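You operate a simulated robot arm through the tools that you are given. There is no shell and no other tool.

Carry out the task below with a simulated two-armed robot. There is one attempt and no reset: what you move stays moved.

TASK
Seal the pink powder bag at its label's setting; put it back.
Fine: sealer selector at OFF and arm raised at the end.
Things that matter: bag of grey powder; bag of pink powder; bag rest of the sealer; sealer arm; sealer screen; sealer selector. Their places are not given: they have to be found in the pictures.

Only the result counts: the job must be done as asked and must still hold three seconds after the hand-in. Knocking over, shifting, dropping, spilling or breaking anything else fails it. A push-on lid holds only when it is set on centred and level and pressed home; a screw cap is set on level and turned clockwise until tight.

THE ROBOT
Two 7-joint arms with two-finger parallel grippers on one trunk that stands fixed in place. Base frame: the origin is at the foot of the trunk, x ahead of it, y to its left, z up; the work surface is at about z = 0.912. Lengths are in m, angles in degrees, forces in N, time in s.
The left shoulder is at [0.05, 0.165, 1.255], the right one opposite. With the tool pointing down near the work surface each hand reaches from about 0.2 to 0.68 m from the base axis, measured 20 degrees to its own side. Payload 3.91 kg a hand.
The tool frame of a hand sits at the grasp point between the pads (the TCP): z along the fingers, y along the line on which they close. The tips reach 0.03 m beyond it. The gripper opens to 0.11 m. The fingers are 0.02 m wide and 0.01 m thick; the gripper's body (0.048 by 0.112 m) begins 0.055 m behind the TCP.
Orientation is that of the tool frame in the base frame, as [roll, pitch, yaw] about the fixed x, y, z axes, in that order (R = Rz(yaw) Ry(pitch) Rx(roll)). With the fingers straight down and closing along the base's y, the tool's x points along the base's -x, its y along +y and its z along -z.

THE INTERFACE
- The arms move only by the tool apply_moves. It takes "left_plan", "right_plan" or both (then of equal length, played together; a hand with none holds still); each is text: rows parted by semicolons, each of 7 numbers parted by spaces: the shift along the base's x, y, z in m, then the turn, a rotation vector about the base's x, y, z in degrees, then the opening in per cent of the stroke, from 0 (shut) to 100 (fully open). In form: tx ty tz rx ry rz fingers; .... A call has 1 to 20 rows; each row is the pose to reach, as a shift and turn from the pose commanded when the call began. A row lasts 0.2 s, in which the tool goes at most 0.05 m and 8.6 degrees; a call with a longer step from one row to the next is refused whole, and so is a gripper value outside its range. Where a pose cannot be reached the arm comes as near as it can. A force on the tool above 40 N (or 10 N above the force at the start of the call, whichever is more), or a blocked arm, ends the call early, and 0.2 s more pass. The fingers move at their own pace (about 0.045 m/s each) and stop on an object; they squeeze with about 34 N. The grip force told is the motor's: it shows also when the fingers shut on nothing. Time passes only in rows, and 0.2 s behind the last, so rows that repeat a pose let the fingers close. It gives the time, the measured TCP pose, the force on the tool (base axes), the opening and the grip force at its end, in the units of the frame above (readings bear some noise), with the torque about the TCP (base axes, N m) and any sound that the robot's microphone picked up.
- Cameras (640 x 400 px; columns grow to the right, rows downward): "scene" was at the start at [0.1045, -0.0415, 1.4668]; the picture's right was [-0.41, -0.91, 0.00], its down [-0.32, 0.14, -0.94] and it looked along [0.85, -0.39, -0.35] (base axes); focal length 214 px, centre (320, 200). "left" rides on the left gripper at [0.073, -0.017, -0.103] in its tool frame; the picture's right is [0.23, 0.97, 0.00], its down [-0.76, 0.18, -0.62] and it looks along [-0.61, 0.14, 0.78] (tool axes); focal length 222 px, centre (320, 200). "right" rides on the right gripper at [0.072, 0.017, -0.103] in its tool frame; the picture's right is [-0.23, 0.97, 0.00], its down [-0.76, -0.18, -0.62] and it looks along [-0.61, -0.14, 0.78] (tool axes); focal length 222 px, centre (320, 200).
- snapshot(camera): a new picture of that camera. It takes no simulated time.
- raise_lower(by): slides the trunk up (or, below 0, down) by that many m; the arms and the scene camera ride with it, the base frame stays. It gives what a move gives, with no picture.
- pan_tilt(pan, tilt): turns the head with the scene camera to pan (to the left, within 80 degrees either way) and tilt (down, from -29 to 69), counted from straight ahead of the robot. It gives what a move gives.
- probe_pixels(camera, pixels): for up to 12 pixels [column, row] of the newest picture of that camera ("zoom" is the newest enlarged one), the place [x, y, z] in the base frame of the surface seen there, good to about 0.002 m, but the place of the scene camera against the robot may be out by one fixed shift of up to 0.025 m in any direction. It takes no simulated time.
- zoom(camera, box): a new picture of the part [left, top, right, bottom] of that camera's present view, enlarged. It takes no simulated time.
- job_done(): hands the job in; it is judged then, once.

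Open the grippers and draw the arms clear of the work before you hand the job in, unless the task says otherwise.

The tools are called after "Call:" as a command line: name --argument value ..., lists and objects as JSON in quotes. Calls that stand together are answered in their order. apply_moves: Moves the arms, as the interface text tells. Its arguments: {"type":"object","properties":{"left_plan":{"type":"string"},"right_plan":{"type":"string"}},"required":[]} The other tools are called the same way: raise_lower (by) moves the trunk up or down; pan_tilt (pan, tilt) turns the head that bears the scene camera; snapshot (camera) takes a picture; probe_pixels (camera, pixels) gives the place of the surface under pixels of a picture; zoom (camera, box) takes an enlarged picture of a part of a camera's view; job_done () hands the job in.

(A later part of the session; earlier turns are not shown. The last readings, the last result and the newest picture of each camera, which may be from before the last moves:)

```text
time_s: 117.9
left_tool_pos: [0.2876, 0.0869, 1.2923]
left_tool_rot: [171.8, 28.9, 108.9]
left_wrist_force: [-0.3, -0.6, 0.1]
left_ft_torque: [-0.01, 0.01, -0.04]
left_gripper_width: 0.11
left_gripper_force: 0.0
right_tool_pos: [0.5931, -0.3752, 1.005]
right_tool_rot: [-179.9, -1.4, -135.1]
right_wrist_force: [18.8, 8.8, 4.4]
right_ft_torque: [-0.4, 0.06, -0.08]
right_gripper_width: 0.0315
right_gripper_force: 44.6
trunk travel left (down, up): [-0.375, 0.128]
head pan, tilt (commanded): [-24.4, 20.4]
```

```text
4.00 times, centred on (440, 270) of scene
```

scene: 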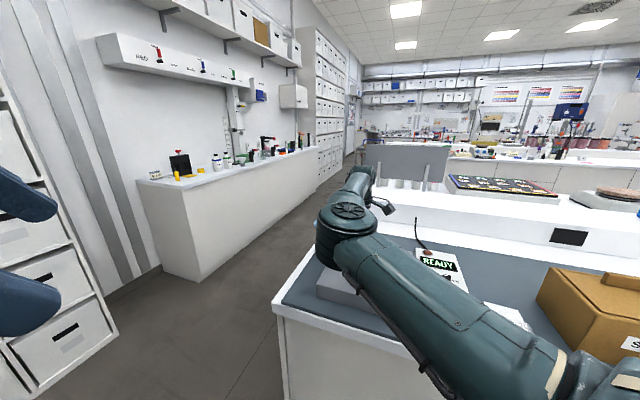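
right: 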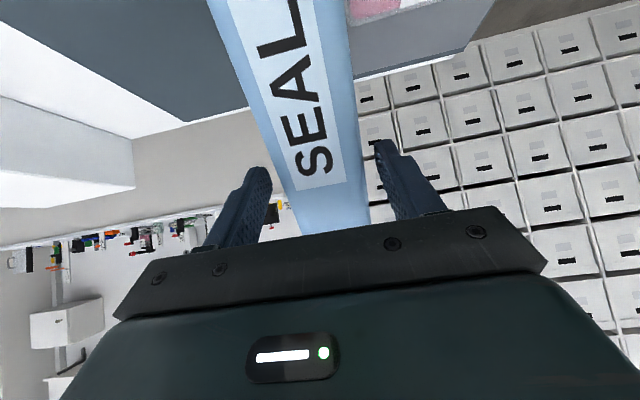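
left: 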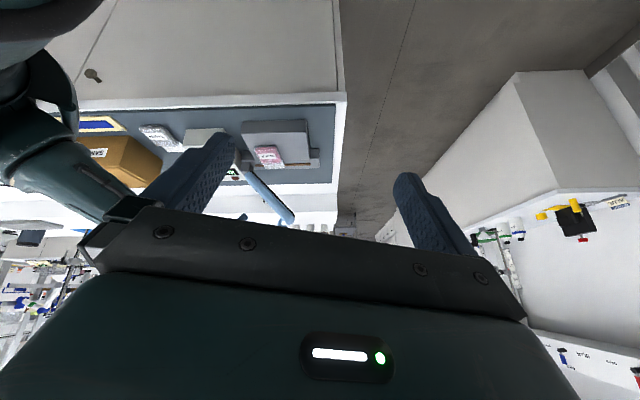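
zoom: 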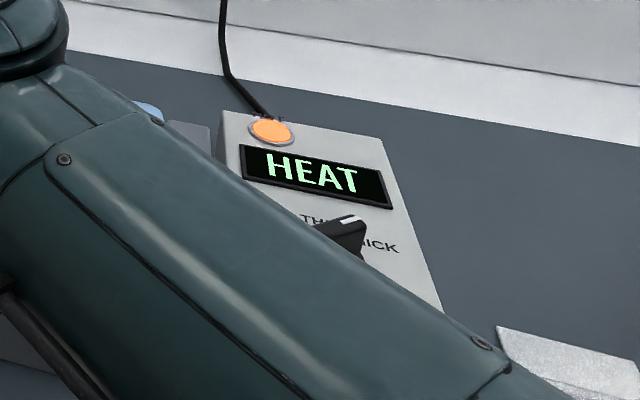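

Five seconds of HEAT so far and no change; I hold on in one-second steps.

Call:
apply_moves --right_plan "0 0 0 0 0 0 22; 0 0 0 0 0 0 22; 0 0 0 0 0 0 22; 0 0 0 0 0 0 22"

Call:
zoom --camera "scene" --box '[380, 220, 500, 320]'

Call:
zoom --camera "left" --box '[270, 140, 370, 210]'

```text
time_s: 118.9
left_tool_pos: [0.2883, 0.0865, 1.2933]
left_tool_rot: [171.8, 29.1, 108.9]
left_wrist_force: [0.2, 0.3, 0.4]
left_ft_torque: [0.01, 0.0, 0.01]
left_gripper_width: 0.11
left_gripper_force: 0.1
right_tool_pos: [0.5925, -0.3754, 1.0054]
right_tool_rot: [-180.0, -1.3, -135.0]
right_wrist_force: [16.9, 9.3, 2.3]
right_ft_torque: [-0.22, 0.02, -0.05]
right_gripper_width: 0.0315
right_gripper_force: 44.9
trunk travel left (down, up): [-0.375, 0.128]
head pan, tilt (commanded): [-24.4, 20.4]
```

```text
4.00 times, centred on (440, 270) of scene
```

zoom: 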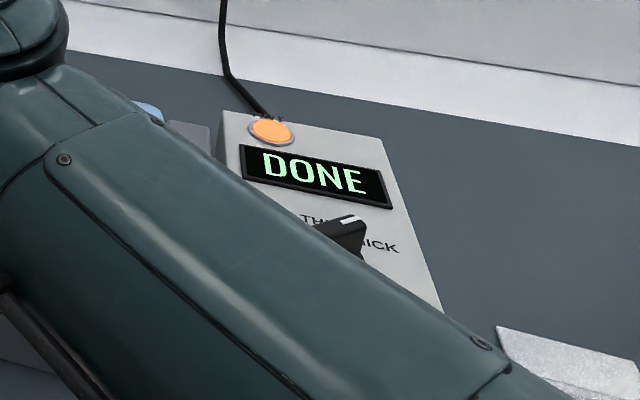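

```text
5.71 times, centred on (320, 175) of left
```

zoom: 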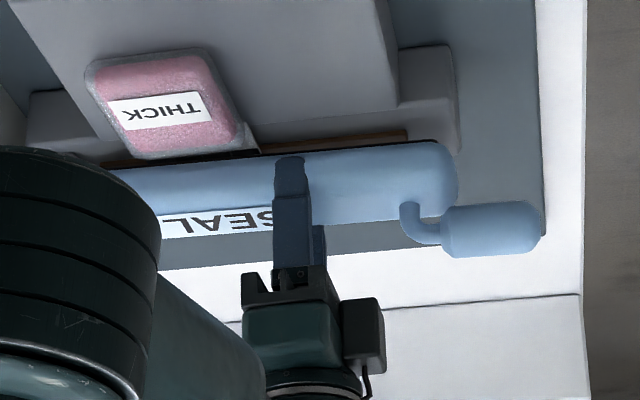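

DONE is shown after about 6 s. I raise the arm at once along its arc, 25° first.

Call:
apply_moves --right_plan "-0.0021 -0.0021 0.0122 3.54 -3.54 0 22; -0.0049 -0.0049 0.0242 7.07 -7.07 0 22; -0.0085 -0.0085 0.0358 10.6 -10.6 0 22; -0.0127 -0.0127 0.0469 14.14 -14.14 0 22; -0.0176 -0.0176 0.0575 17.7 -17.7 0 22; -0.0176 -0.0176 0.0575 17.7 -17.7 0 22"

Call:
zoom --camera "left" --box '[210, 100, 370, 220]'

```text
time_s: 120.3
left_tool_pos: [0.2879, 0.0858, 1.2927]
left_tool_rot: [171.7, 28.9, 109.0]
left_wrist_force: [-0.2, 0.4, 0.5]
left_ft_torque: [0.01, 0.02, 0.0]
left_gripper_width: 0.1098
left_gripper_force: 0.1
right_tool_pos: [0.575, -0.3946, 1.0632]
right_tool_rot: [-179.9, 23.8, -135.0]
right_wrist_force: [11.4, -0.6, 9.1]
right_ft_torque: [-0.77, 0.43, -0.06]
right_gripper_width: 0.0317
right_gripper_force: 45.3
trunk travel left (down, up): [-0.375, 0.128]
head pan, tilt (commanded): [-24.4, 20.4]
```

```text
3.33 times, centred on (290, 160) of left
```

zoom: 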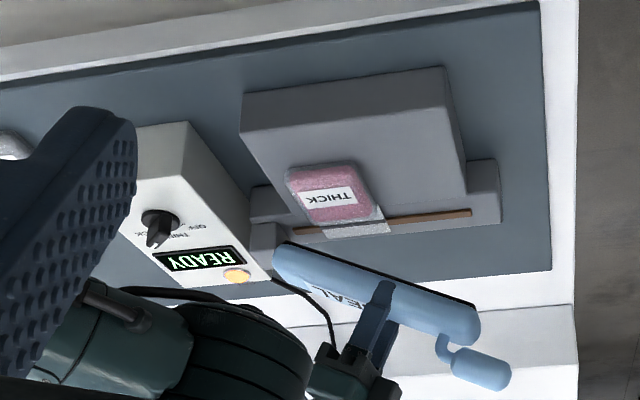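

The screen is back at READY with the lamp glowing, and the bag stays in place. I raise the arm the remaining ~22°.

Call:
apply_moves --right_plan "-0.0056 -0.0056 0.0099 3.54 -3.54 0 22; -0.0117 -0.0117 0.0191 7.07 -7.07 0 22; -0.0184 -0.0184 0.0274 10.6 -10.6 0 22; -0.0256 -0.0256 0.035 14.14 -14.14 0 22; -0.0278 -0.0278 0.0371 15.2 -15.2 0 22; -0.0278 -0.0278 0.0371 15.2 -15.2 0 22"

Call:
zoom --camera "left" --box '[210, 100, 370, 220]'

```text
time_s: 121.7
left_tool_pos: [0.2872, 0.0851, 1.2929]
left_tool_rot: [171.7, 28.9, 108.9]
left_wrist_force: [0.3, -0.5, 0.1]
left_ft_torque: [0.01, 0.01, 0.02]
left_gripper_width: 0.11
left_gripper_force: 0.0
right_tool_pos: [0.5479, -0.4226, 1.1017]
right_tool_rot: [179.9, 45.3, -134.9]
right_wrist_force: [13.1, -5.4, 8.8]
right_ft_torque: [-0.45, -0.1, -0.28]
right_gripper_width: 0.0315
right_gripper_force: 44.7
trunk travel left (down, up): [-0.375, 0.128]
head pan, tilt (commanded): [-24.4, 20.4]
```

```text
3.33 times, centred on (290, 160) of left
```

zoom: 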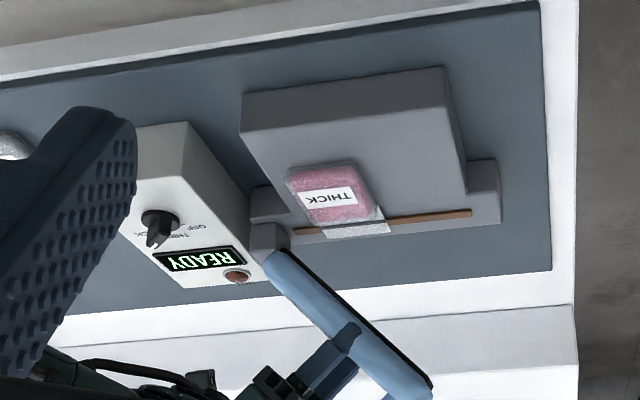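

The arm is up at ~45° and the lamp is fading. I nudge it 2° more towards its stop, then release and withdraw along the tool axis.

Call:
apply_moves --right_plan "-0.003 -0.003 0.0027 1.41 -1.41 0 22; -0.003 -0.003 0.0027 1.41 -1.41 0 22; -0.003 -0.003 0.0027 1.41 -1.41 0 40; -0.003 -0.003 0.0027 1.41 -1.41 0 60; -0.003 -0.003 0.0027 1.41 -1.41 0 70; -0.003 -0.003 0.0027 1.41 -1.41 0 70"

Call:
apply_moves --right_plan "-0.014 -0.014 0.0135 0 0 0 70; -0.03 -0.03 0.029 0 0 0 70; -0.0485 -0.0485 0.0625 0 0 0 70; -0.0485 -0.0485 0.09 0 0 0 70; -0.0485 -0.0485 0.09 0 0 0 70"

Call:
zoom --camera "left" --box '[210, 100, 370, 220]'

Call:
snapshot --camera "scene"

```text
time_s: 123.1
left_tool_pos: [0.2861, 0.0852, 1.2935]
left_tool_rot: [171.6, 28.9, 108.9]
left_wrist_force: [0.2, -0.4, 0.3]
left_ft_torque: [-0.02, -0.02, 0.01]
left_gripper_width: 0.1099
left_gripper_force: 0.1
right_tool_pos: [0.543, -0.4236, 1.1036]
right_tool_rot: [-179.9, 47.1, -134.9]
right_wrist_force: [0.8, 0.9, -0.5]
right_ft_torque: [-0.01, -0.04, -0.05]
right_gripper_width: 0.0769
right_gripper_force: 0.1
trunk travel left (down, up): [-0.375, 0.128]
head pan, tilt (commanded): [-24.4, 20.4]
```

```text
time_s: 124.3
left_tool_pos: [0.2861, 0.0843, 1.2936]
left_tool_rot: [171.5, 28.9, 108.9]
left_wrist_force: [0.4, 0.4, 0.9]
left_ft_torque: [-0.02, -0.02, -0.01]
left_gripper_width: 0.1097
left_gripper_force: 0.0
right_tool_pos: [0.4924, -0.4719, 1.1926]
right_tool_rot: [179.9, 47.1, -135.0]
right_wrist_force: [0.0, 0.1, -0.8]
right_ft_torque: [-0.02, -0.02, -0.03]
right_gripper_width: 0.0769
right_gripper_force: 0.0
trunk travel left (down, up): [-0.375, 0.128]
head pan, tilt (commanded): [-24.4, 20.4]
```

```text
3.33 times, centred on (290, 160) of left
```

zoom: 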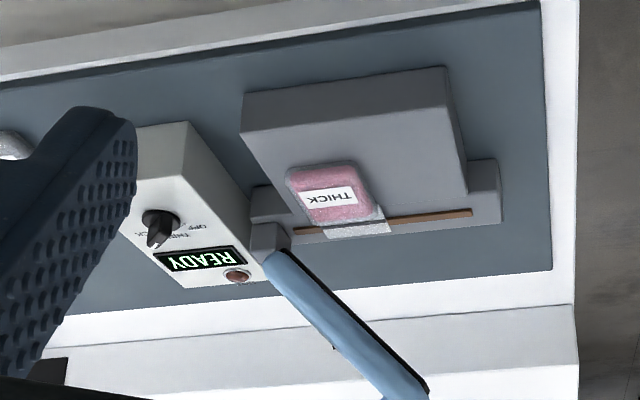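

```text
taken
```

scene: 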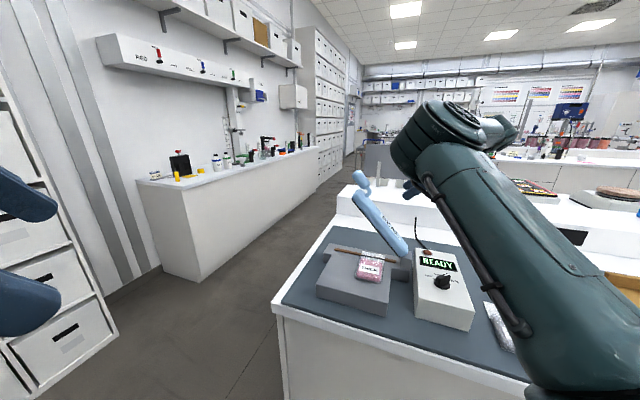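

The arm stands raised again. I zoom on the flap to see the seal line.

Call:
zoom --camera "left" --box '[270, 140, 330, 180]'

Call:
zoom --camera "scene" --box '[330, 230, 480, 330]'

```text
10.00 times, centred on (300, 160) of left
```

zoom: 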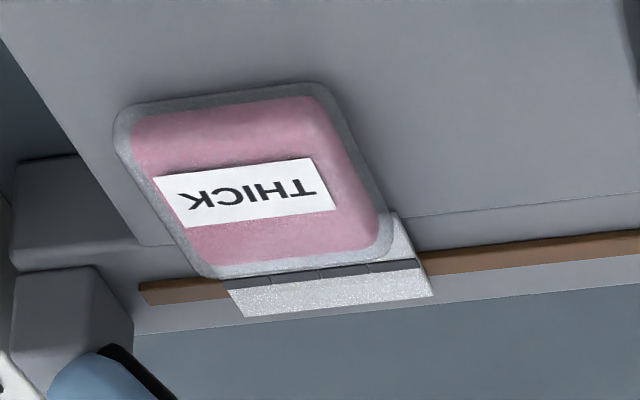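

```text
4.00 times, centred on (405, 280) of scene
```

zoom: 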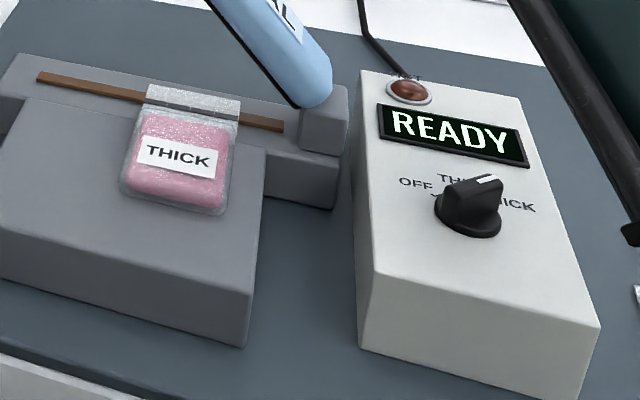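

A clear seal line crosses the flap. Now the selector: I level the hand at the staging pose, then go over the knob at yaw ≈97°.

Call:
apply_moves --right_plan "-0.008 -0.002 0.005 -5.55 5.55 0 60; -0.016 -0.0043 0.01 -11.1 11.1 0 60; -0.024 -0.0065 0.015 -16.65 16.65 0 60; -0.032 -0.0086 0.02 -22.2 22.2 0 60; -0.04 -0.0108 0.025 -27.75 27.75 0 60; -0.0479 -0.0129 0.0274 -33.3 33.3 0 60; -0.0479 -0.0129 0.0274 -33.3 33.3 0 60"

Call:
apply_moves --right_plan "-0.005 0 0 0 0 -8 50; -0.01 0 0 0 0 -16 50; -0.015 0.001 0 0 0 -24 50; -0.02 0.001 0 0 0 -32 50; -0.025 0.001 0 0 0 -40 50; -0.03 0.002 0 0 0 -48 50; -0.035 0.002 -0.01 0 0 -56 50; -0.04 0.002 -0.02 0 0 -64 50; -0.045 0.002 -0.03 0 0 -72 50; -0.05 0.002 -0.04 0 0 -80 50; -0.055 0.002 -0.055 0 0 -88 50; -0.06 0.002 -0.07 0 0 -96 50; -0.064 0.002 -0.08 0 0 -104 50; -0.068 0.002 -0.09 0 0 -112 50; -0.07 0.002 -0.1 0 0 -120 50; -0.0715 0.002 -0.1 0 0 -127.5 50; -0.0715 0.002 -0.1 0 0 -127.5 50"

Call:
snapshot --camera "right"

```text
time_s: 125.9
left_tool_pos: [0.2868, 0.0848, 1.2933]
left_tool_rot: [171.5, 29.0, 108.7]
left_wrist_force: [0.1, 0.3, 0.5]
left_ft_torque: [0.0, 0.0, 0.02]
left_gripper_width: 0.1101
left_gripper_force: 0.0
right_tool_pos: [0.447, -0.4858, 1.2208]
right_tool_rot: [-179.9, 0.0, -134.9]
right_wrist_force: [-0.4, -0.6, -0.2]
right_ft_torque: [0.02, 0.01, 0.0]
right_gripper_width: 0.0661
right_gripper_force: 0.0
trunk travel left (down, up): [-0.375, 0.128]
head pan, tilt (commanded): [-24.4, 20.4]
```

```text
time_s: 129.5
left_tool_pos: [0.2863, 0.0852, 1.2936]
left_tool_rot: [171.8, 28.9, 108.9]
left_wrist_force: [1.1, -0.7, 0.9]
left_ft_torque: [0.02, -0.02, 0.0]
left_gripper_width: 0.1101
left_gripper_force: 0.0
right_tool_pos: [0.3757, -0.4843, 1.1206]
right_tool_rot: [-180.0, 0.0, 97.4]
right_wrist_force: [0.2, 0.4, 0.1]
right_ft_torque: [-0.02, 0.0, 0.01]
right_gripper_width: 0.0549
right_gripper_force: 0.0
trunk travel left (down, up): [-0.375, 0.128]
head pan, tilt (commanded): [-24.4, 20.4]
```

```text
taken
```

right: 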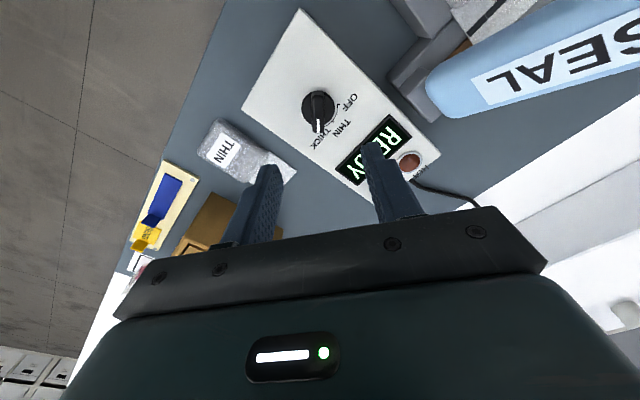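

I am above the knob at yaw 97.4°. I lower onto it and grip.

Call:
apply_moves --right_plan "-0.0028 0.0018 -0.035 0 0 0 50; -0.0028 0.0018 -0.07 0 0 0 50; -0.0028 0.0018 -0.095 0 0 0 50; -0.0028 0.0018 -0.1045 0 0 0 50; -0.0028 0.0018 -0.1045 0 0 0 30; -0.0028 0.0018 -0.1045 0 0 0 15; -0.0028 0.0018 -0.1045 0 0 0 8; -0.0028 0.0018 -0.1045 0 0 0 8; -0.0028 0.0018 -0.1045 0 0 0 8"

```text
time_s: 131.5
left_tool_pos: [0.288, 0.0859, 1.293]
left_tool_rot: [171.7, 28.8, 108.8]
left_wrist_force: [0.2, 0.5, 0.5]
left_ft_torque: [-0.07, 0.0, 0.01]
left_gripper_width: 0.11
left_gripper_force: 0.1
right_tool_pos: [0.3733, -0.482, 1.0147]
right_tool_rot: [-179.9, 0.1, 97.6]
right_wrist_force: [6.4, 2.7, -1.3]
right_ft_torque: [-0.16, -0.23, 0.02]
right_gripper_width: 0.0129
right_gripper_force: 45.6
trunk travel left (down, up): [-0.375, 0.128]
head pan, tilt (commanded): [-24.4, 20.4]
```

The knob is gripped (0.0129 m). I turn it back +80° towards OFF and check.

Call:
apply_moves --right_plan "0 0 0 0 0 8 8; 0 0 0 0 0 16 8; 0 0 0 0 0 24 8; 0 0 0 0 0 32 8; 0 0 0 0 0 40 8; 0 0 0 0 0 48 8; 0 0 0 0 0 56 8; 0 0 0 0 0 64 8; 0 0 0 0 0 72 8; 0 0 0 0 0 80 8; 0 0 0 0 0 80 8"

Call:
zoom --camera "scene" --box '[380, 190, 500, 310]'

```text
time_s: 133.9
left_tool_pos: [0.2871, 0.0849, 1.294]
left_tool_rot: [171.6, 28.9, 108.9]
left_wrist_force: [-0.4, 0.7, 0.0]
left_ft_torque: [0.03, 0.01, 0.03]
left_gripper_width: 0.1102
left_gripper_force: 0.0
right_tool_pos: [0.3731, -0.4823, 1.0147]
right_tool_rot: [179.9, 0.0, 177.7]
right_wrist_force: [6.3, 1.0, -8.1]
right_ft_torque: [-0.15, -1.48, 0.01]
right_gripper_width: 0.0127
right_gripper_force: 44.3
trunk travel left (down, up): [-0.375, 0.128]
head pan, tilt (commanded): [-24.4, 20.4]
```

```text
3.33 times, centred on (440, 250) of scene
```

zoom: 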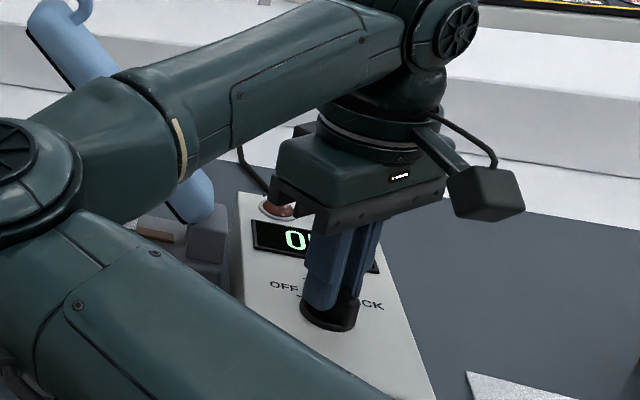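

The screen shows "O…" (OFF) again. I turn a little further, +6°, to come onto the OFF tick, watching the torque.

Call:
apply_moves --right_plan "0 0 0 0 0 3 8; 0 0 0 0 0 6 8; 0 0 0 0 0 6 8"

```text
time_s: 134.7
left_tool_pos: [0.2873, 0.0851, 1.2916]
left_tool_rot: [171.7, 28.8, 108.9]
left_wrist_force: [-0.5, -0.1, -0.4]
left_ft_torque: [0.02, -0.02, 0.01]
left_gripper_width: 0.11
left_gripper_force: 0.0
right_tool_pos: [0.3752, -0.4824, 1.0151]
right_tool_rot: [179.9, 0.1, -176.3]
right_wrist_force: [7.7, 2.7, -13.4]
right_ft_torque: [-0.01, -0.94, 0.02]
right_gripper_width: 0.0129
right_gripper_force: 45.1
trunk travel left (down, up): [-0.375, 0.128]
head pan, tilt (commanded): [-24.4, 20.4]
```

No stop torque at yaw 183.7°, the bar should sit at about +4°, on the OFF tick. I release and lift to look.

Call:
apply_moves --right_plan "0 0 0 0 0 0 25; 0 0 0 0 0 0 50; 0 0 0 0 0 0 50; 0 0 0.04 0 0 0 50; 0 0 0.08 0 0 0 50; 0 0 0.12 0 0 0 50; 0 0 0.12 0 0 0 50"

Call:
snapshot --camera "right"

Call:
zoom --camera "right" --box '[270, 70, 370, 170]'

Call:
snapshot --camera "scene"

```text
time_s: 136.3
left_tool_pos: [0.2864, 0.0859, 1.2926]
left_tool_rot: [171.8, 28.9, 108.9]
left_wrist_force: [-0.9, 0.4, -0.1]
left_ft_torque: [0.02, -0.01, -0.01]
left_gripper_width: 0.1099
left_gripper_force: 0.1
right_tool_pos: [0.3714, -0.4817, 1.1381]
right_tool_rot: [-180.0, 0.1, -176.5]
right_wrist_force: [-0.2, -0.5, -1.2]
right_ft_torque: [0.0, -0.01, 0.04]
right_gripper_width: 0.0548
right_gripper_force: 0.0
trunk travel left (down, up): [-0.375, 0.128]
head pan, tilt (commanded): [-24.4, 20.4]
```

```text
taken
```

right: 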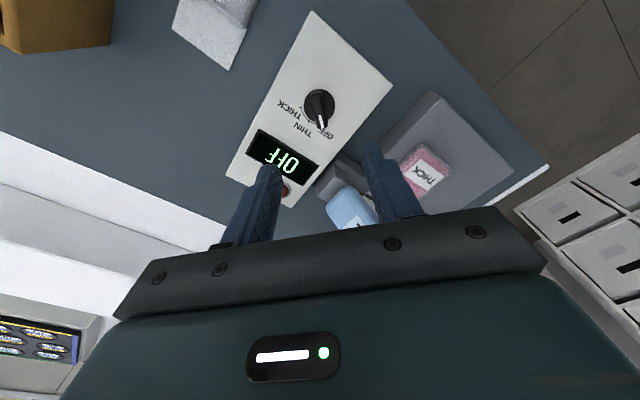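

```text
4.00 times, centred on (320, 120) of right
```

zoom: 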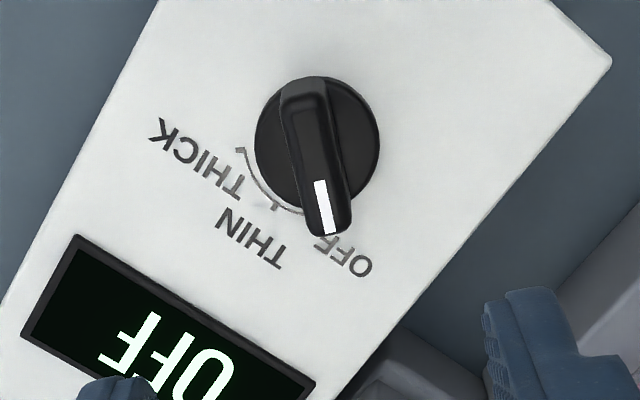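

```text
taken
```

scene: 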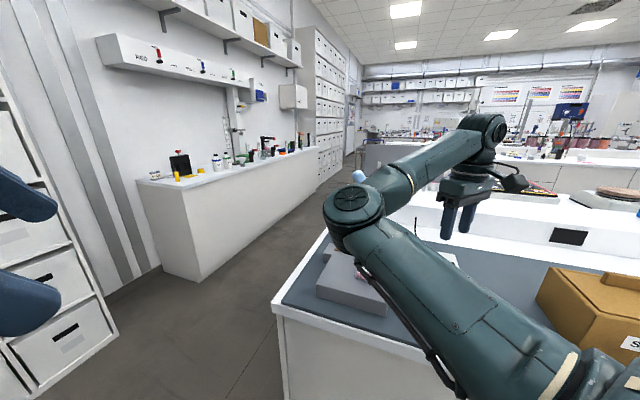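

The selector is on OFF and the screen reads OFF. Now I fetch the bag along the tested elbow-up route: first to the staging point at z 1.30, yaw 225°.

Call:
apply_moves --right_plan "0.002 0.008 0.04 0 0 6 70; 0.006 0.022 0.08 0 0 13 90; 0.011 0.04 0.115 0 0 21 90; 0.016 0.058 0.145 0 0 29 90; 0.021 0.075 0.162 0 0 37 90; 0.0239 0.0886 0.162 0 0 41.5 90; 0.0239 0.0886 0.162 0 0 41.5 90"

Call:
apply_moves --right_plan "0.0186 0.0274 0 0 0 0 90; 0.0372 0.0547 0 0 0 0 90; 0.0558 0.0821 0 0 0 0 90; 0.0558 0.0821 0 0 0 -8 90; 0.0558 0.0821 0 0 0 -16 90; 0.0558 0.0821 0 0 0 -24 90; 0.0558 0.0821 0 0 0 -32 90; 0.0558 0.0821 0 0 0 -40 90; 0.0558 0.0821 0 0 0 -48 90; 0.0558 0.0821 0 0 0 -56 90; 0.0558 0.0821 0 0 0 -64 90; 0.0558 0.0821 0 0 0 -72 90; 0.0558 0.0821 0 0 0 -80 90; 0.0558 0.0821 0 0 0 -80 90"

Call:
snapshot --camera "right"

Call:
snapshot --camera "scene"

```text
time_s: 137.9
left_tool_pos: [0.2866, 0.0849, 1.2927]
left_tool_rot: [171.6, 28.9, 109.0]
left_wrist_force: [0.2, 0.2, 0.0]
left_ft_torque: [0.01, 0.04, -0.02]
left_gripper_width: 0.1101
left_gripper_force: 0.0
right_tool_pos: [0.396, -0.3923, 1.2965]
right_tool_rot: [180.0, 0.1, -134.8]
right_wrist_force: [0.0, 0.2, 0.3]
right_ft_torque: [0.0, -0.03, -0.01]
right_gripper_width: 0.0992
right_gripper_force: 0.0
trunk travel left (down, up): [-0.375, 0.128]
head pan, tilt (commanded): [-24.4, 20.4]
```

```text
time_s: 140.9
left_tool_pos: [0.2861, 0.0848, 1.2935]
left_tool_rot: [171.6, 29.0, 108.9]
left_wrist_force: [-0.8, -0.7, 0.1]
left_ft_torque: [0.02, 0.03, 0.0]
left_gripper_width: 0.1098
left_gripper_force: 0.1
right_tool_pos: [0.4517, -0.3163, 1.298]
right_tool_rot: [179.3, -0.2, 144.4]
right_wrist_force: [-0.2, 0.3, -0.7]
right_ft_torque: [0.0, 0.01, 0.02]
right_gripper_width: 0.0988
right_gripper_force: 0.1
trunk travel left (down, up): [-0.375, 0.128]
head pan, tilt (commanded): [-24.4, 20.4]
```

```text
taken
```

right: 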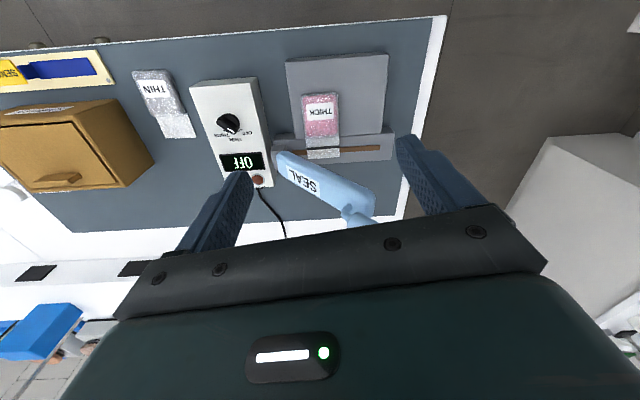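

```text
taken
```

scene: 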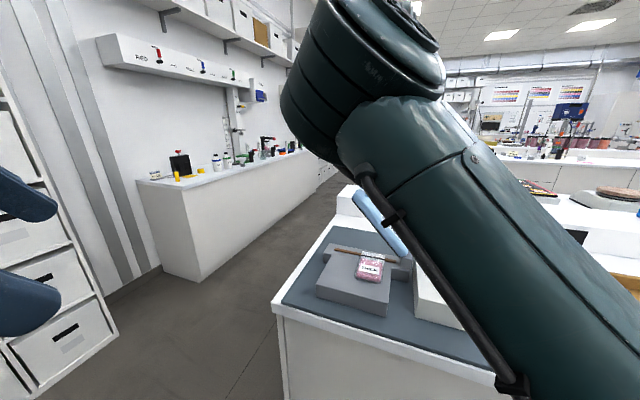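

Same elbow-up posture; the right camera sees the bag and the seal from above. I zoom and probe the bag.

Call:
zoom --camera "right" --box '[270, 80, 370, 170]'

Call:
probe_pixels --camera "right" --pixels '[[307, 106], [334, 101], [308, 117], [336, 113], [304, 99], [338, 95], [311, 135], [338, 131], [313, 157], [338, 153], [320, 110], [322, 150]]'

```text
4.44 times, centred on (320, 125) of right
```

zoom: 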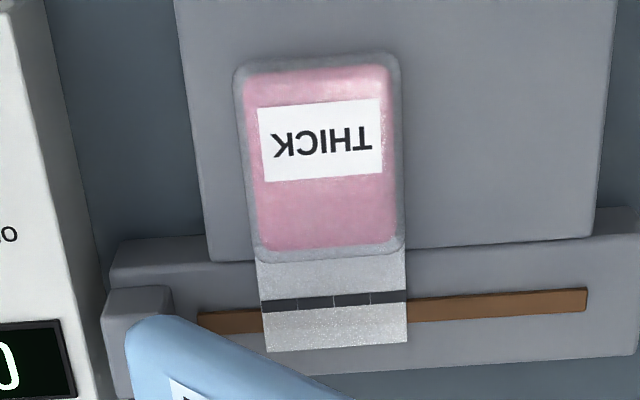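

```text
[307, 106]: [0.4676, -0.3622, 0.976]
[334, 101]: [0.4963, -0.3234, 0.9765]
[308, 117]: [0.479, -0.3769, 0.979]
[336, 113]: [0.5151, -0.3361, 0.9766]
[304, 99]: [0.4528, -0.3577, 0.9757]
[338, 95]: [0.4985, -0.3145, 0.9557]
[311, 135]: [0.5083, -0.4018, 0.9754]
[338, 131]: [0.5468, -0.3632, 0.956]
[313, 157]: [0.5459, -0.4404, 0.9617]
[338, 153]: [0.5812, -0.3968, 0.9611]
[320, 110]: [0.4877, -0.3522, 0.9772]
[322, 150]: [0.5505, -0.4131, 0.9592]
```

The seal line is unbroken across the flap and the bag has not moved. I descend in front of the arm to z≈1.02 with the fingers open.

Call:
apply_moves --right_plan "0 0 -0.036 0 0 0 92; 0 0 -0.072 0 0 0 92; 0 0 -0.108 0 0 0 92; 0 0 -0.144 0 0 0 92; 0 0 -0.18 0 0 0 92; 0 0 -0.216 0 0 0 92; 0 0 -0.25 0 0 0 92; 0 0 -0.272 0 0 0 92; 0 0 -0.272 0 0 0 92"

Call:
zoom --camera "left" --box '[210, 100, 370, 220]'

```text
time_s: 142.9
left_tool_pos: [0.2867, 0.0849, 1.2934]
left_tool_rot: [171.7, 29.0, 109.0]
left_wrist_force: [0.8, 0.7, -0.8]
left_ft_torque: [0.0, -0.06, 0.02]
left_gripper_width: 0.1099
left_gripper_force: 0.0
right_tool_pos: [0.4517, -0.3142, 1.0264]
right_tool_rot: [179.4, -0.2, 144.4]
right_wrist_force: [0.3, 0.2, 0.1]
right_ft_torque: [-0.01, 0.03, 0.0]
right_gripper_width: 0.1011
right_gripper_force: 0.0
trunk travel left (down, up): [-0.375, 0.128]
head pan, tilt (commanded): [-24.4, 20.4]
```

```text
3.33 times, centred on (290, 160) of left
```

zoom: 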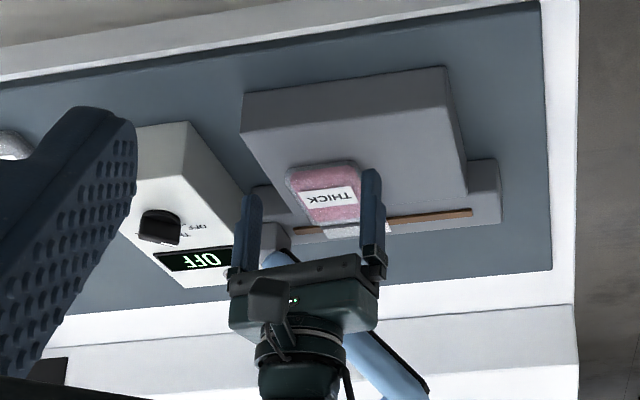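

The open hand is in front, clear of the bag. I slide forward over the bag to its grasp pose at this height.

Call:
apply_moves --right_plan "0.0077 -0.008 0 0 0 -2.2 92; 0.0154 -0.016 0 0 0 -4.4 92; 0.0231 -0.0239 0 0 0 -6.6 92; 0.0308 -0.0318 0 0 0 -8.8 92; 0.0308 -0.0318 0 0 0 -8.8 92"

Call:
snapshot --camera "right"

Call:
zoom --camera "left" --box '[210, 100, 370, 220]'

```text
time_s: 144.1
left_tool_pos: [0.2871, 0.0844, 1.2936]
left_tool_rot: [171.6, 28.9, 108.9]
left_wrist_force: [0.5, -0.7, 0.2]
left_ft_torque: [-0.02, -0.03, -0.01]
left_gripper_width: 0.1099
left_gripper_force: 0.1
right_tool_pos: [0.4835, -0.3433, 1.0254]
right_tool_rot: [-179.8, 0.1, 136.2]
right_wrist_force: [0.0, -0.5, -0.4]
right_ft_torque: [0.0, -0.02, -0.02]
right_gripper_width: 0.1015
right_gripper_force: 0.1
trunk travel left (down, up): [-0.375, 0.128]
head pan, tilt (commanded): [-24.4, 20.4]
```

```text
taken
```

right: 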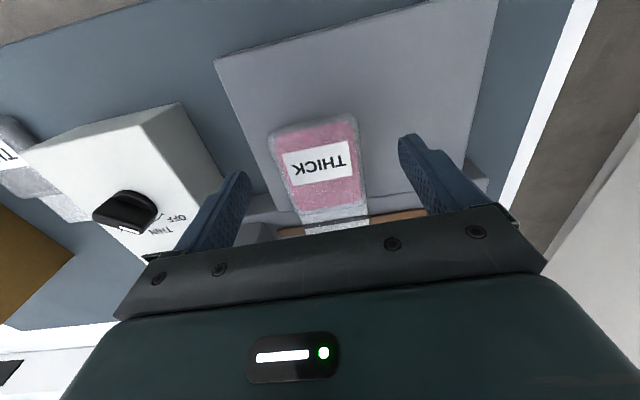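

```text
3.33 times, centred on (290, 160) of left
```

zoom: 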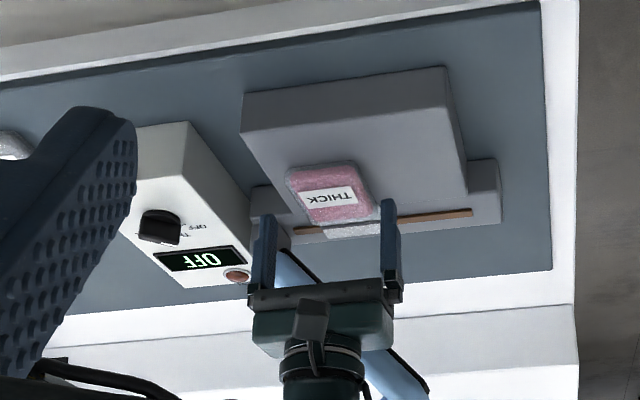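

Hand is at (0.4835,−0.3433), 2.5 mm left of the earlier release point. I correct that, lower to z≈0.994 and close on the bag.

Call:
apply_moves --right_plan "-0.001 -0.0026 -0.01 0 0 -0.5 92; -0.001 -0.0026 -0.022 0 0 -0.5 92; -0.001 -0.0026 -0.0312 0 0 -0.5 92; -0.001 -0.0026 -0.0312 0 0 -0.5 92; -0.001 -0.0026 -0.0312 0 0 -0.5 70; -0.001 -0.0026 -0.0312 0 0 -0.5 50; -0.001 -0.0026 -0.0312 0 0 -0.5 40; -0.001 -0.0026 -0.0312 0 0 -0.5 40; -0.001 -0.0026 -0.0312 0 0 -0.5 40"

Call:
snapshot --camera "right"

```text
time_s: 146.1
left_tool_pos: [0.2867, 0.0837, 1.2931]
left_tool_rot: [171.6, 28.9, 109.0]
left_wrist_force: [-0.5, 0.5, -0.2]
left_ft_torque: [0.01, -0.01, 0.02]
left_gripper_width: 0.1098
left_gripper_force: 0.0
right_tool_pos: [0.4827, -0.3442, 0.9939]
right_tool_rot: [180.0, 0.1, 135.8]
right_wrist_force: [-0.5, -0.3, 0.3]
right_ft_torque: [-0.01, -0.01, 0.01]
right_gripper_width: 0.0694
right_gripper_force: 34.2
trunk travel left (down, up): [-0.375, 0.128]
head pan, tilt (commanded): [-24.4, 20.4]
```

```text
taken
```

right: 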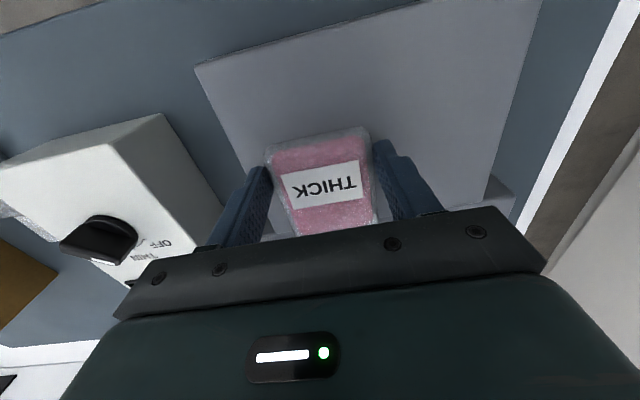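

The bag is gripped (0.0694 m) as before. I lift it 20 mm and draw it straight back out from under the arm.

Call:
apply_moves --right_plan "0 0 0.008 0 0 0 40; 0 0 0.02 0 0 0 40; -0.008 0.0077 0.02 0 0 2.2 40; -0.0161 0.0154 0.02 0 0 4.4 40; -0.0242 0.023 0.02 0 0 6.6 40; -0.0322 0.0307 0.02 0 0 8.7 40; -0.0322 0.0307 0.02 0 0 8.7 40"

Call:
zoom --camera "left" --box '[210, 100, 370, 220]'

Call:
snapshot --camera "right"

```text
time_s: 147.7
left_tool_pos: [0.2864, 0.0833, 1.2928]
left_tool_rot: [171.7, 29.0, 108.8]
left_wrist_force: [0.4, -0.5, 0.2]
left_ft_torque: [-0.01, 0.03, 0.03]
left_gripper_width: 0.1102
left_gripper_force: 0.0
right_tool_pos: [0.4482, -0.3184, 1.0115]
right_tool_rot: [179.7, -0.4, 143.7]
right_wrist_force: [0.0, -0.6, -1.3]
right_ft_torque: [0.03, 0.05, -0.01]
right_gripper_width: 0.0692
right_gripper_force: 33.9
trunk travel left (down, up): [-0.375, 0.128]
head pan, tilt (commanded): [-24.4, 20.4]
```

```text
3.33 times, centred on (290, 160) of left
```

zoom: 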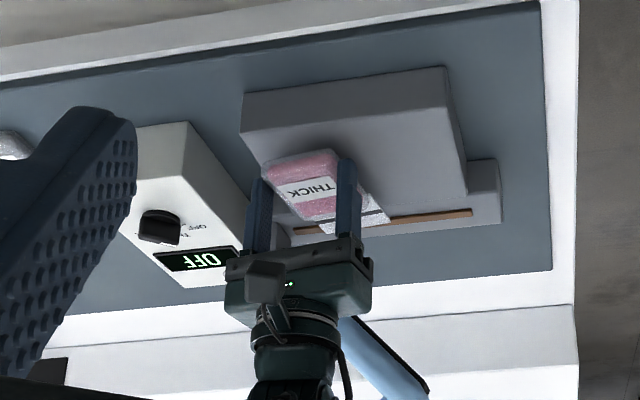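

```text
taken
```

right: 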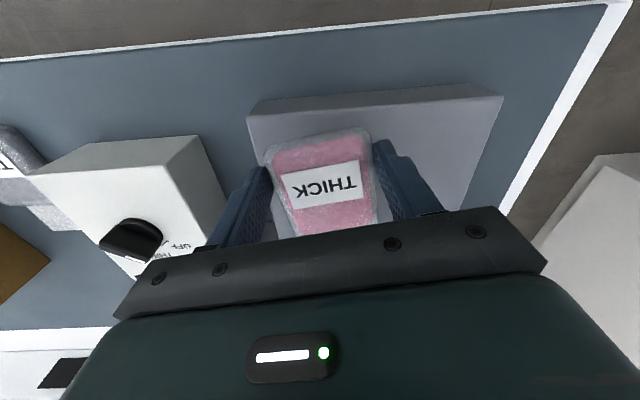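

The bag is drawn back to u≈0.542. I move a few millimetres more away from the bar (to the pose used on the way down) and lift to z≈1.13, watching for deviations.

Call:
apply_moves --right_plan "0.0008 0.0064 0 0 0 1.3 40; 0.0008 0.0064 0.035 0 0 1.3 40; 0.0008 0.0064 0.07 0 0 1.3 40; 0.0008 0.0064 0.105 0 0 1.3 40; 0.0008 0.0064 0.116 0 0 1.3 40; 0.0008 0.0064 0.116 0 0 1.3 40"

Call:
zoom --camera "left" --box '[210, 100, 370, 220]'

```text
time_s: 149.1
left_tool_pos: [0.287, 0.0857, 1.2936]
left_tool_rot: [171.6, 29.0, 108.8]
left_wrist_force: [0.9, 0.4, 0.9]
left_ft_torque: [-0.04, -0.01, -0.02]
left_gripper_width: 0.1102
left_gripper_force: 0.0
right_tool_pos: [0.4528, -0.3072, 1.1294]
right_tool_rot: [180.0, 0.0, 145.7]
right_wrist_force: [-0.1, 0.2, -1.1]
right_ft_torque: [0.03, 0.02, -0.03]
right_gripper_width: 0.0691
right_gripper_force: 34.0
trunk travel left (down, up): [-0.375, 0.128]
head pan, tilt (commanded): [-24.4, 20.4]
```

```text
3.33 times, centred on (290, 160) of left
```

zoom: 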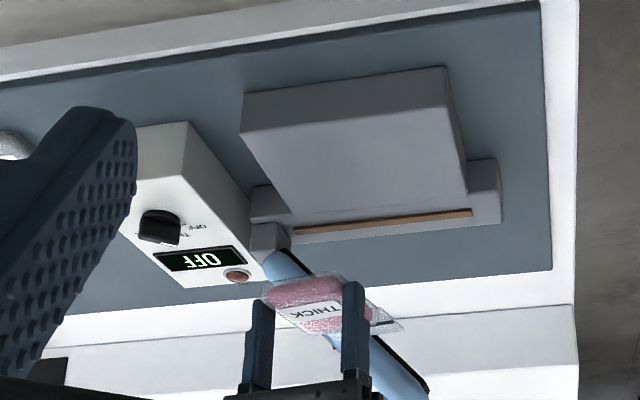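

The bag is out and the arm untouched. I continue up to z≈1.30.

Call:
apply_moves --right_plan "0 0 0.035 0 0 0 40; 0 0 0.07 0 0 0 40; 0 0 0.105 0 0 0 40; 0 0 0.14 0 0 0 40; 0 0 0.17 0 0 0 40; 0 0 0.17 0 0 0 40"

Call:
apply_moves --right_plan "0 0 0 0 0 8 40; 0 0 0 0 0 16 40; 0 0 0 0 0 24 40; 0 0 0 0 0 32 40; 0 0 0 0 0 40 40; 0 0 0 0 0 48 40; 0 0 0 0 0 56 40; 0 0 0 0 0 64 40; 0 0 0 0 0 72 40; 0 0 0 0 0 79 40; -0.0186 -0.0274 0 0 0 79 40; -0.0372 -0.0547 0 0 0 79 40; -0.0558 -0.0821 0 0 0 79 40; -0.0558 -0.0821 0 0 0 79 40"

Call:
snapshot --camera "scene"

Call:
snapshot --camera "right"

```text
time_s: 150.5
left_tool_pos: [0.2866, 0.0856, 1.2931]
left_tool_rot: [171.7, 28.9, 108.9]
left_wrist_force: [0.3, 0.0, -0.1]
left_ft_torque: [-0.02, -0.02, 0.0]
left_gripper_width: 0.1101
left_gripper_force: 0.0
right_tool_pos: [0.4508, -0.3099, 1.2985]
right_tool_rot: [179.8, 0.0, 145.5]
right_wrist_force: [-0.5, 0.5, -1.2]
right_ft_torque: [0.0, 0.01, -0.01]
right_gripper_width: 0.069
right_gripper_force: 34.0
trunk travel left (down, up): [-0.375, 0.128]
head pan, tilt (commanded): [-24.4, 20.4]
```

```text
time_s: 153.5
left_tool_pos: [0.2862, 0.0862, 1.2921]
left_tool_rot: [171.7, 28.9, 108.9]
left_wrist_force: [0.5, -0.9, -1.0]
left_ft_torque: [-0.02, 0.02, -0.03]
left_gripper_width: 0.1099
left_gripper_force: 0.1
right_tool_pos: [0.3946, -0.3902, 1.3002]
right_tool_rot: [-179.9, 0.0, -135.2]
right_wrist_force: [-0.3, -0.8, 0.0]
right_ft_torque: [-0.02, -0.01, -0.03]
right_gripper_width: 0.0691
right_gripper_force: 34.0
trunk travel left (down, up): [-0.375, 0.128]
head pan, tilt (commanded): [-24.4, 20.4]
```

```text
taken
```

scene: 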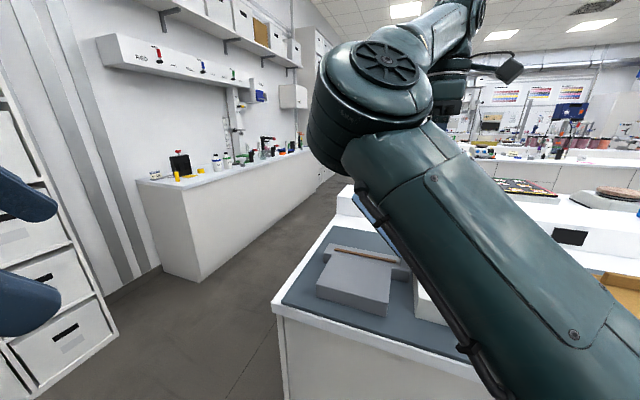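

```text
taken
```

right: 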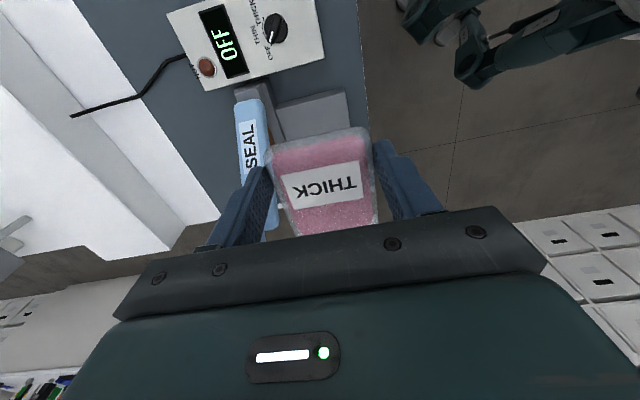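

The bag is back at the staging point. I carry it over its original place, turning to yaw 131.7° and coming down to z≈1.20.

Call:
apply_moves --right_plan "-0.0036 -0.0227 0 0 0 -7.75 40; -0.0072 -0.0454 0 0 0 -15.5 40; -0.0108 -0.0681 0 0 0 -23.3 40; -0.0145 -0.0909 0 0 0 -31 40; -0.0181 -0.1136 0 0 0 -38.8 40; -0.0217 -0.1363 -0.01 0 0 -46.6 40; -0.0253 -0.159 -0.03 0 0 -54.3 40; -0.0289 -0.1817 -0.05 0 0 -62 40; -0.0325 -0.2044 -0.07 0 0 -69.8 40; -0.0362 -0.2272 -0.09 0 0 -77.6 40; -0.0398 -0.2499 -0.1 0 0 -85.4 40; -0.0434 -0.2726 -0.1 0 0 -93.1 40; -0.0434 -0.2726 -0.1 0 0 -93.1 40"

Call:
snapshot --camera "right"

Call:
snapshot --camera "scene"

```text
time_s: 156.3
left_tool_pos: [0.2871, 0.084, 1.2932]
left_tool_rot: [171.7, 28.9, 108.9]
left_wrist_force: [-0.3, 0.1, 0.5]
left_ft_torque: [0.01, 0.01, 0.0]
left_gripper_width: 0.1099
left_gripper_force: 0.2
right_tool_pos: [0.3513, -0.6634, 1.2008]
right_tool_rot: [-180.0, 0.1, 131.5]
right_wrist_force: [-0.6, 1.1, -1.0]
right_ft_torque: [0.03, 0.0, 0.0]
right_gripper_width: 0.0691
right_gripper_force: 33.9
trunk travel left (down, up): [-0.375, 0.128]
head pan, tilt (commanded): [-24.4, 20.4]
```

```text
taken
```

right: 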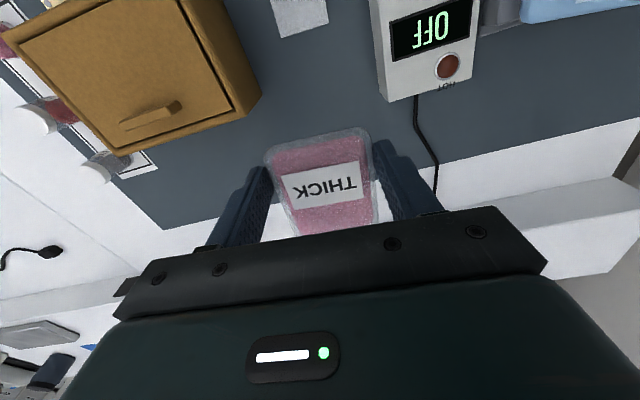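

```text
taken
```

scene: 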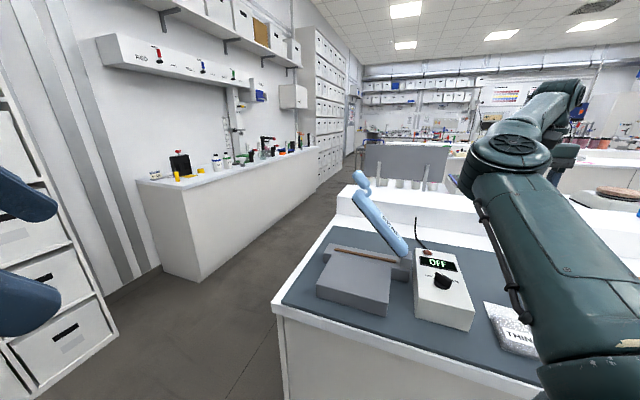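

The arm is up, the screen is OFF, and the bag is over its place. I lower it to just above the mat.

Call:
apply_moves --right_plan "0 0.0003 -0.045 0 0 0 40; 0 0.0005 -0.09 0 0 0 40; 0 0.0005 -0.135 0 0 0 40; 0 0.0005 -0.18 0 0 0 40; 0 0.0005 -0.215 0 0 0 40; 0 0.0005 -0.238 0 0 0 40; 0 0.0005 -0.247 0 0 0 40; 0 0.0005 -0.247 0 0 0 40"

```text
time_s: 158.1
left_tool_pos: [0.2879, 0.085, 1.2925]
left_tool_rot: [171.7, 28.9, 109.1]
left_wrist_force: [-0.7, 0.6, 0.4]
left_ft_torque: [0.0, 0.03, 0.02]
left_gripper_width: 0.11
left_gripper_force: 0.0
right_tool_pos: [0.3524, -0.6639, 0.9544]
right_tool_rot: [180.0, 0.2, 131.6]
right_wrist_force: [0.2, 0.6, -1.2]
right_ft_torque: [0.01, -0.04, 0.03]
right_gripper_width: 0.0689
right_gripper_force: 33.9
trunk travel left (down, up): [-0.375, 0.128]
head pan, tilt (commanded): [-24.4, 20.4]
```

At z 0.954 there is no contact yet; I lower in small steps until the mat is felt.

Call:
apply_moves --right_plan "-0.0008 0.0008 -0.003 0 0 0 40; -0.0008 0.0008 -0.005 0 0 0 40; -0.0008 0.0008 -0.0065 0 0 0 40; -0.0008 0.0008 -0.0065 0 0 0 40"

```text
time_s: 159.1
left_tool_pos: [0.2858, 0.0858, 1.2937]
left_tool_rot: [171.6, 29.0, 108.9]
left_wrist_force: [0.7, -0.1, 0.2]
left_ft_torque: [0.01, -0.03, -0.02]
left_gripper_width: 0.11
left_gripper_force: 0.1
right_tool_pos: [0.3507, -0.6631, 0.9499]
right_tool_rot: [-179.9, 0.4, 131.6]
right_wrist_force: [2.2, -5.6, 17.1]
right_ft_torque: [0.04, 0.15, 0.06]
right_gripper_width: 0.0691
right_gripper_force: 33.6
trunk travel left (down, up): [-0.375, 0.128]
head pan, tilt (commanded): [-24.4, 20.4]
```

Contact is felt (17 N), so the bag is on the mat. I ease up 1.5 mm, open the fingers and rise.

Call:
apply_moves --right_plan "-0.0008 0.0008 -0.001 0 0 0 40; 0 0 0.0015 0 0 0 40; 0 0 0.0015 0 0 0 60; 0 0 0.0015 0 0 0 80; 0 0 0.0015 0 0 0 95; 0 0 0.0015 0 0 0 95; 0 0 0.03 0 0 0 95; 0 0 0.07 0 0 0 95; 0 0 0.11 0 0 0 95; 0 0 0.15 0 0 0 95; 0 0 0.15 0 0 0 95"

Call:
snapshot --camera "right"

```text
time_s: 161.5
left_tool_pos: [0.287, 0.0844, 1.2931]
left_tool_rot: [171.6, 28.8, 109.0]
left_wrist_force: [0.6, -0.3, 0.2]
left_ft_torque: [0.01, -0.06, 0.01]
left_gripper_width: 0.1098
left_gripper_force: 0.0
right_tool_pos: [0.3503, -0.6652, 1.0978]
right_tool_rot: [180.0, 0.0, 131.6]
right_wrist_force: [0.4, 0.4, 0.1]
right_ft_torque: [0.0, 0.02, 0.05]
right_gripper_width: 0.1044
right_gripper_force: 0.0
trunk travel left (down, up): [-0.375, 0.128]
head pan, tilt (commanded): [-24.4, 20.4]
```

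```text
taken
```

right: 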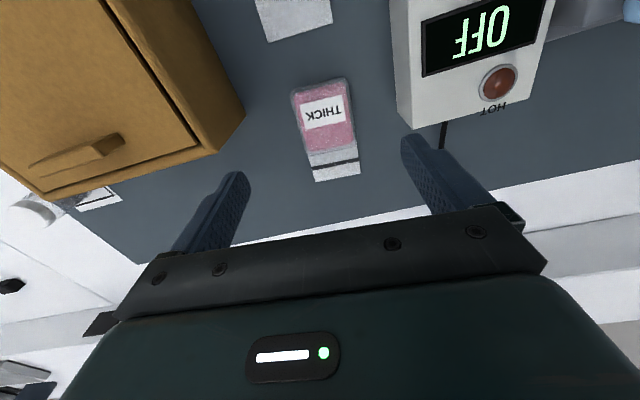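

The bag lies back on its spot with the seal line visible across the flap. I verify its coordinates against the first ones.

Call:
zoom --camera "right" --box '[270, 60, 390, 200]'

Call:
probe_pixels --camera "right" --pixels '[[303, 105], [341, 97], [307, 128], [345, 119], [316, 178], [358, 170], [296, 95], [343, 84]]'

```text
2.86 times, centred on (330, 130) of right
```

zoom: 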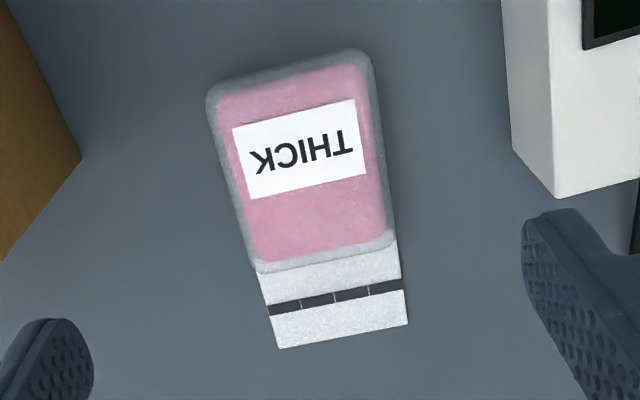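

```text
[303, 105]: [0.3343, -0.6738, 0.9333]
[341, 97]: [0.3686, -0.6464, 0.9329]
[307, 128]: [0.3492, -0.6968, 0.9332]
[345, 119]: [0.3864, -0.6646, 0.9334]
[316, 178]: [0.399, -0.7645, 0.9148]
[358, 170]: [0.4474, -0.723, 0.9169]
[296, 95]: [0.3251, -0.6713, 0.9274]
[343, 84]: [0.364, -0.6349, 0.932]
```

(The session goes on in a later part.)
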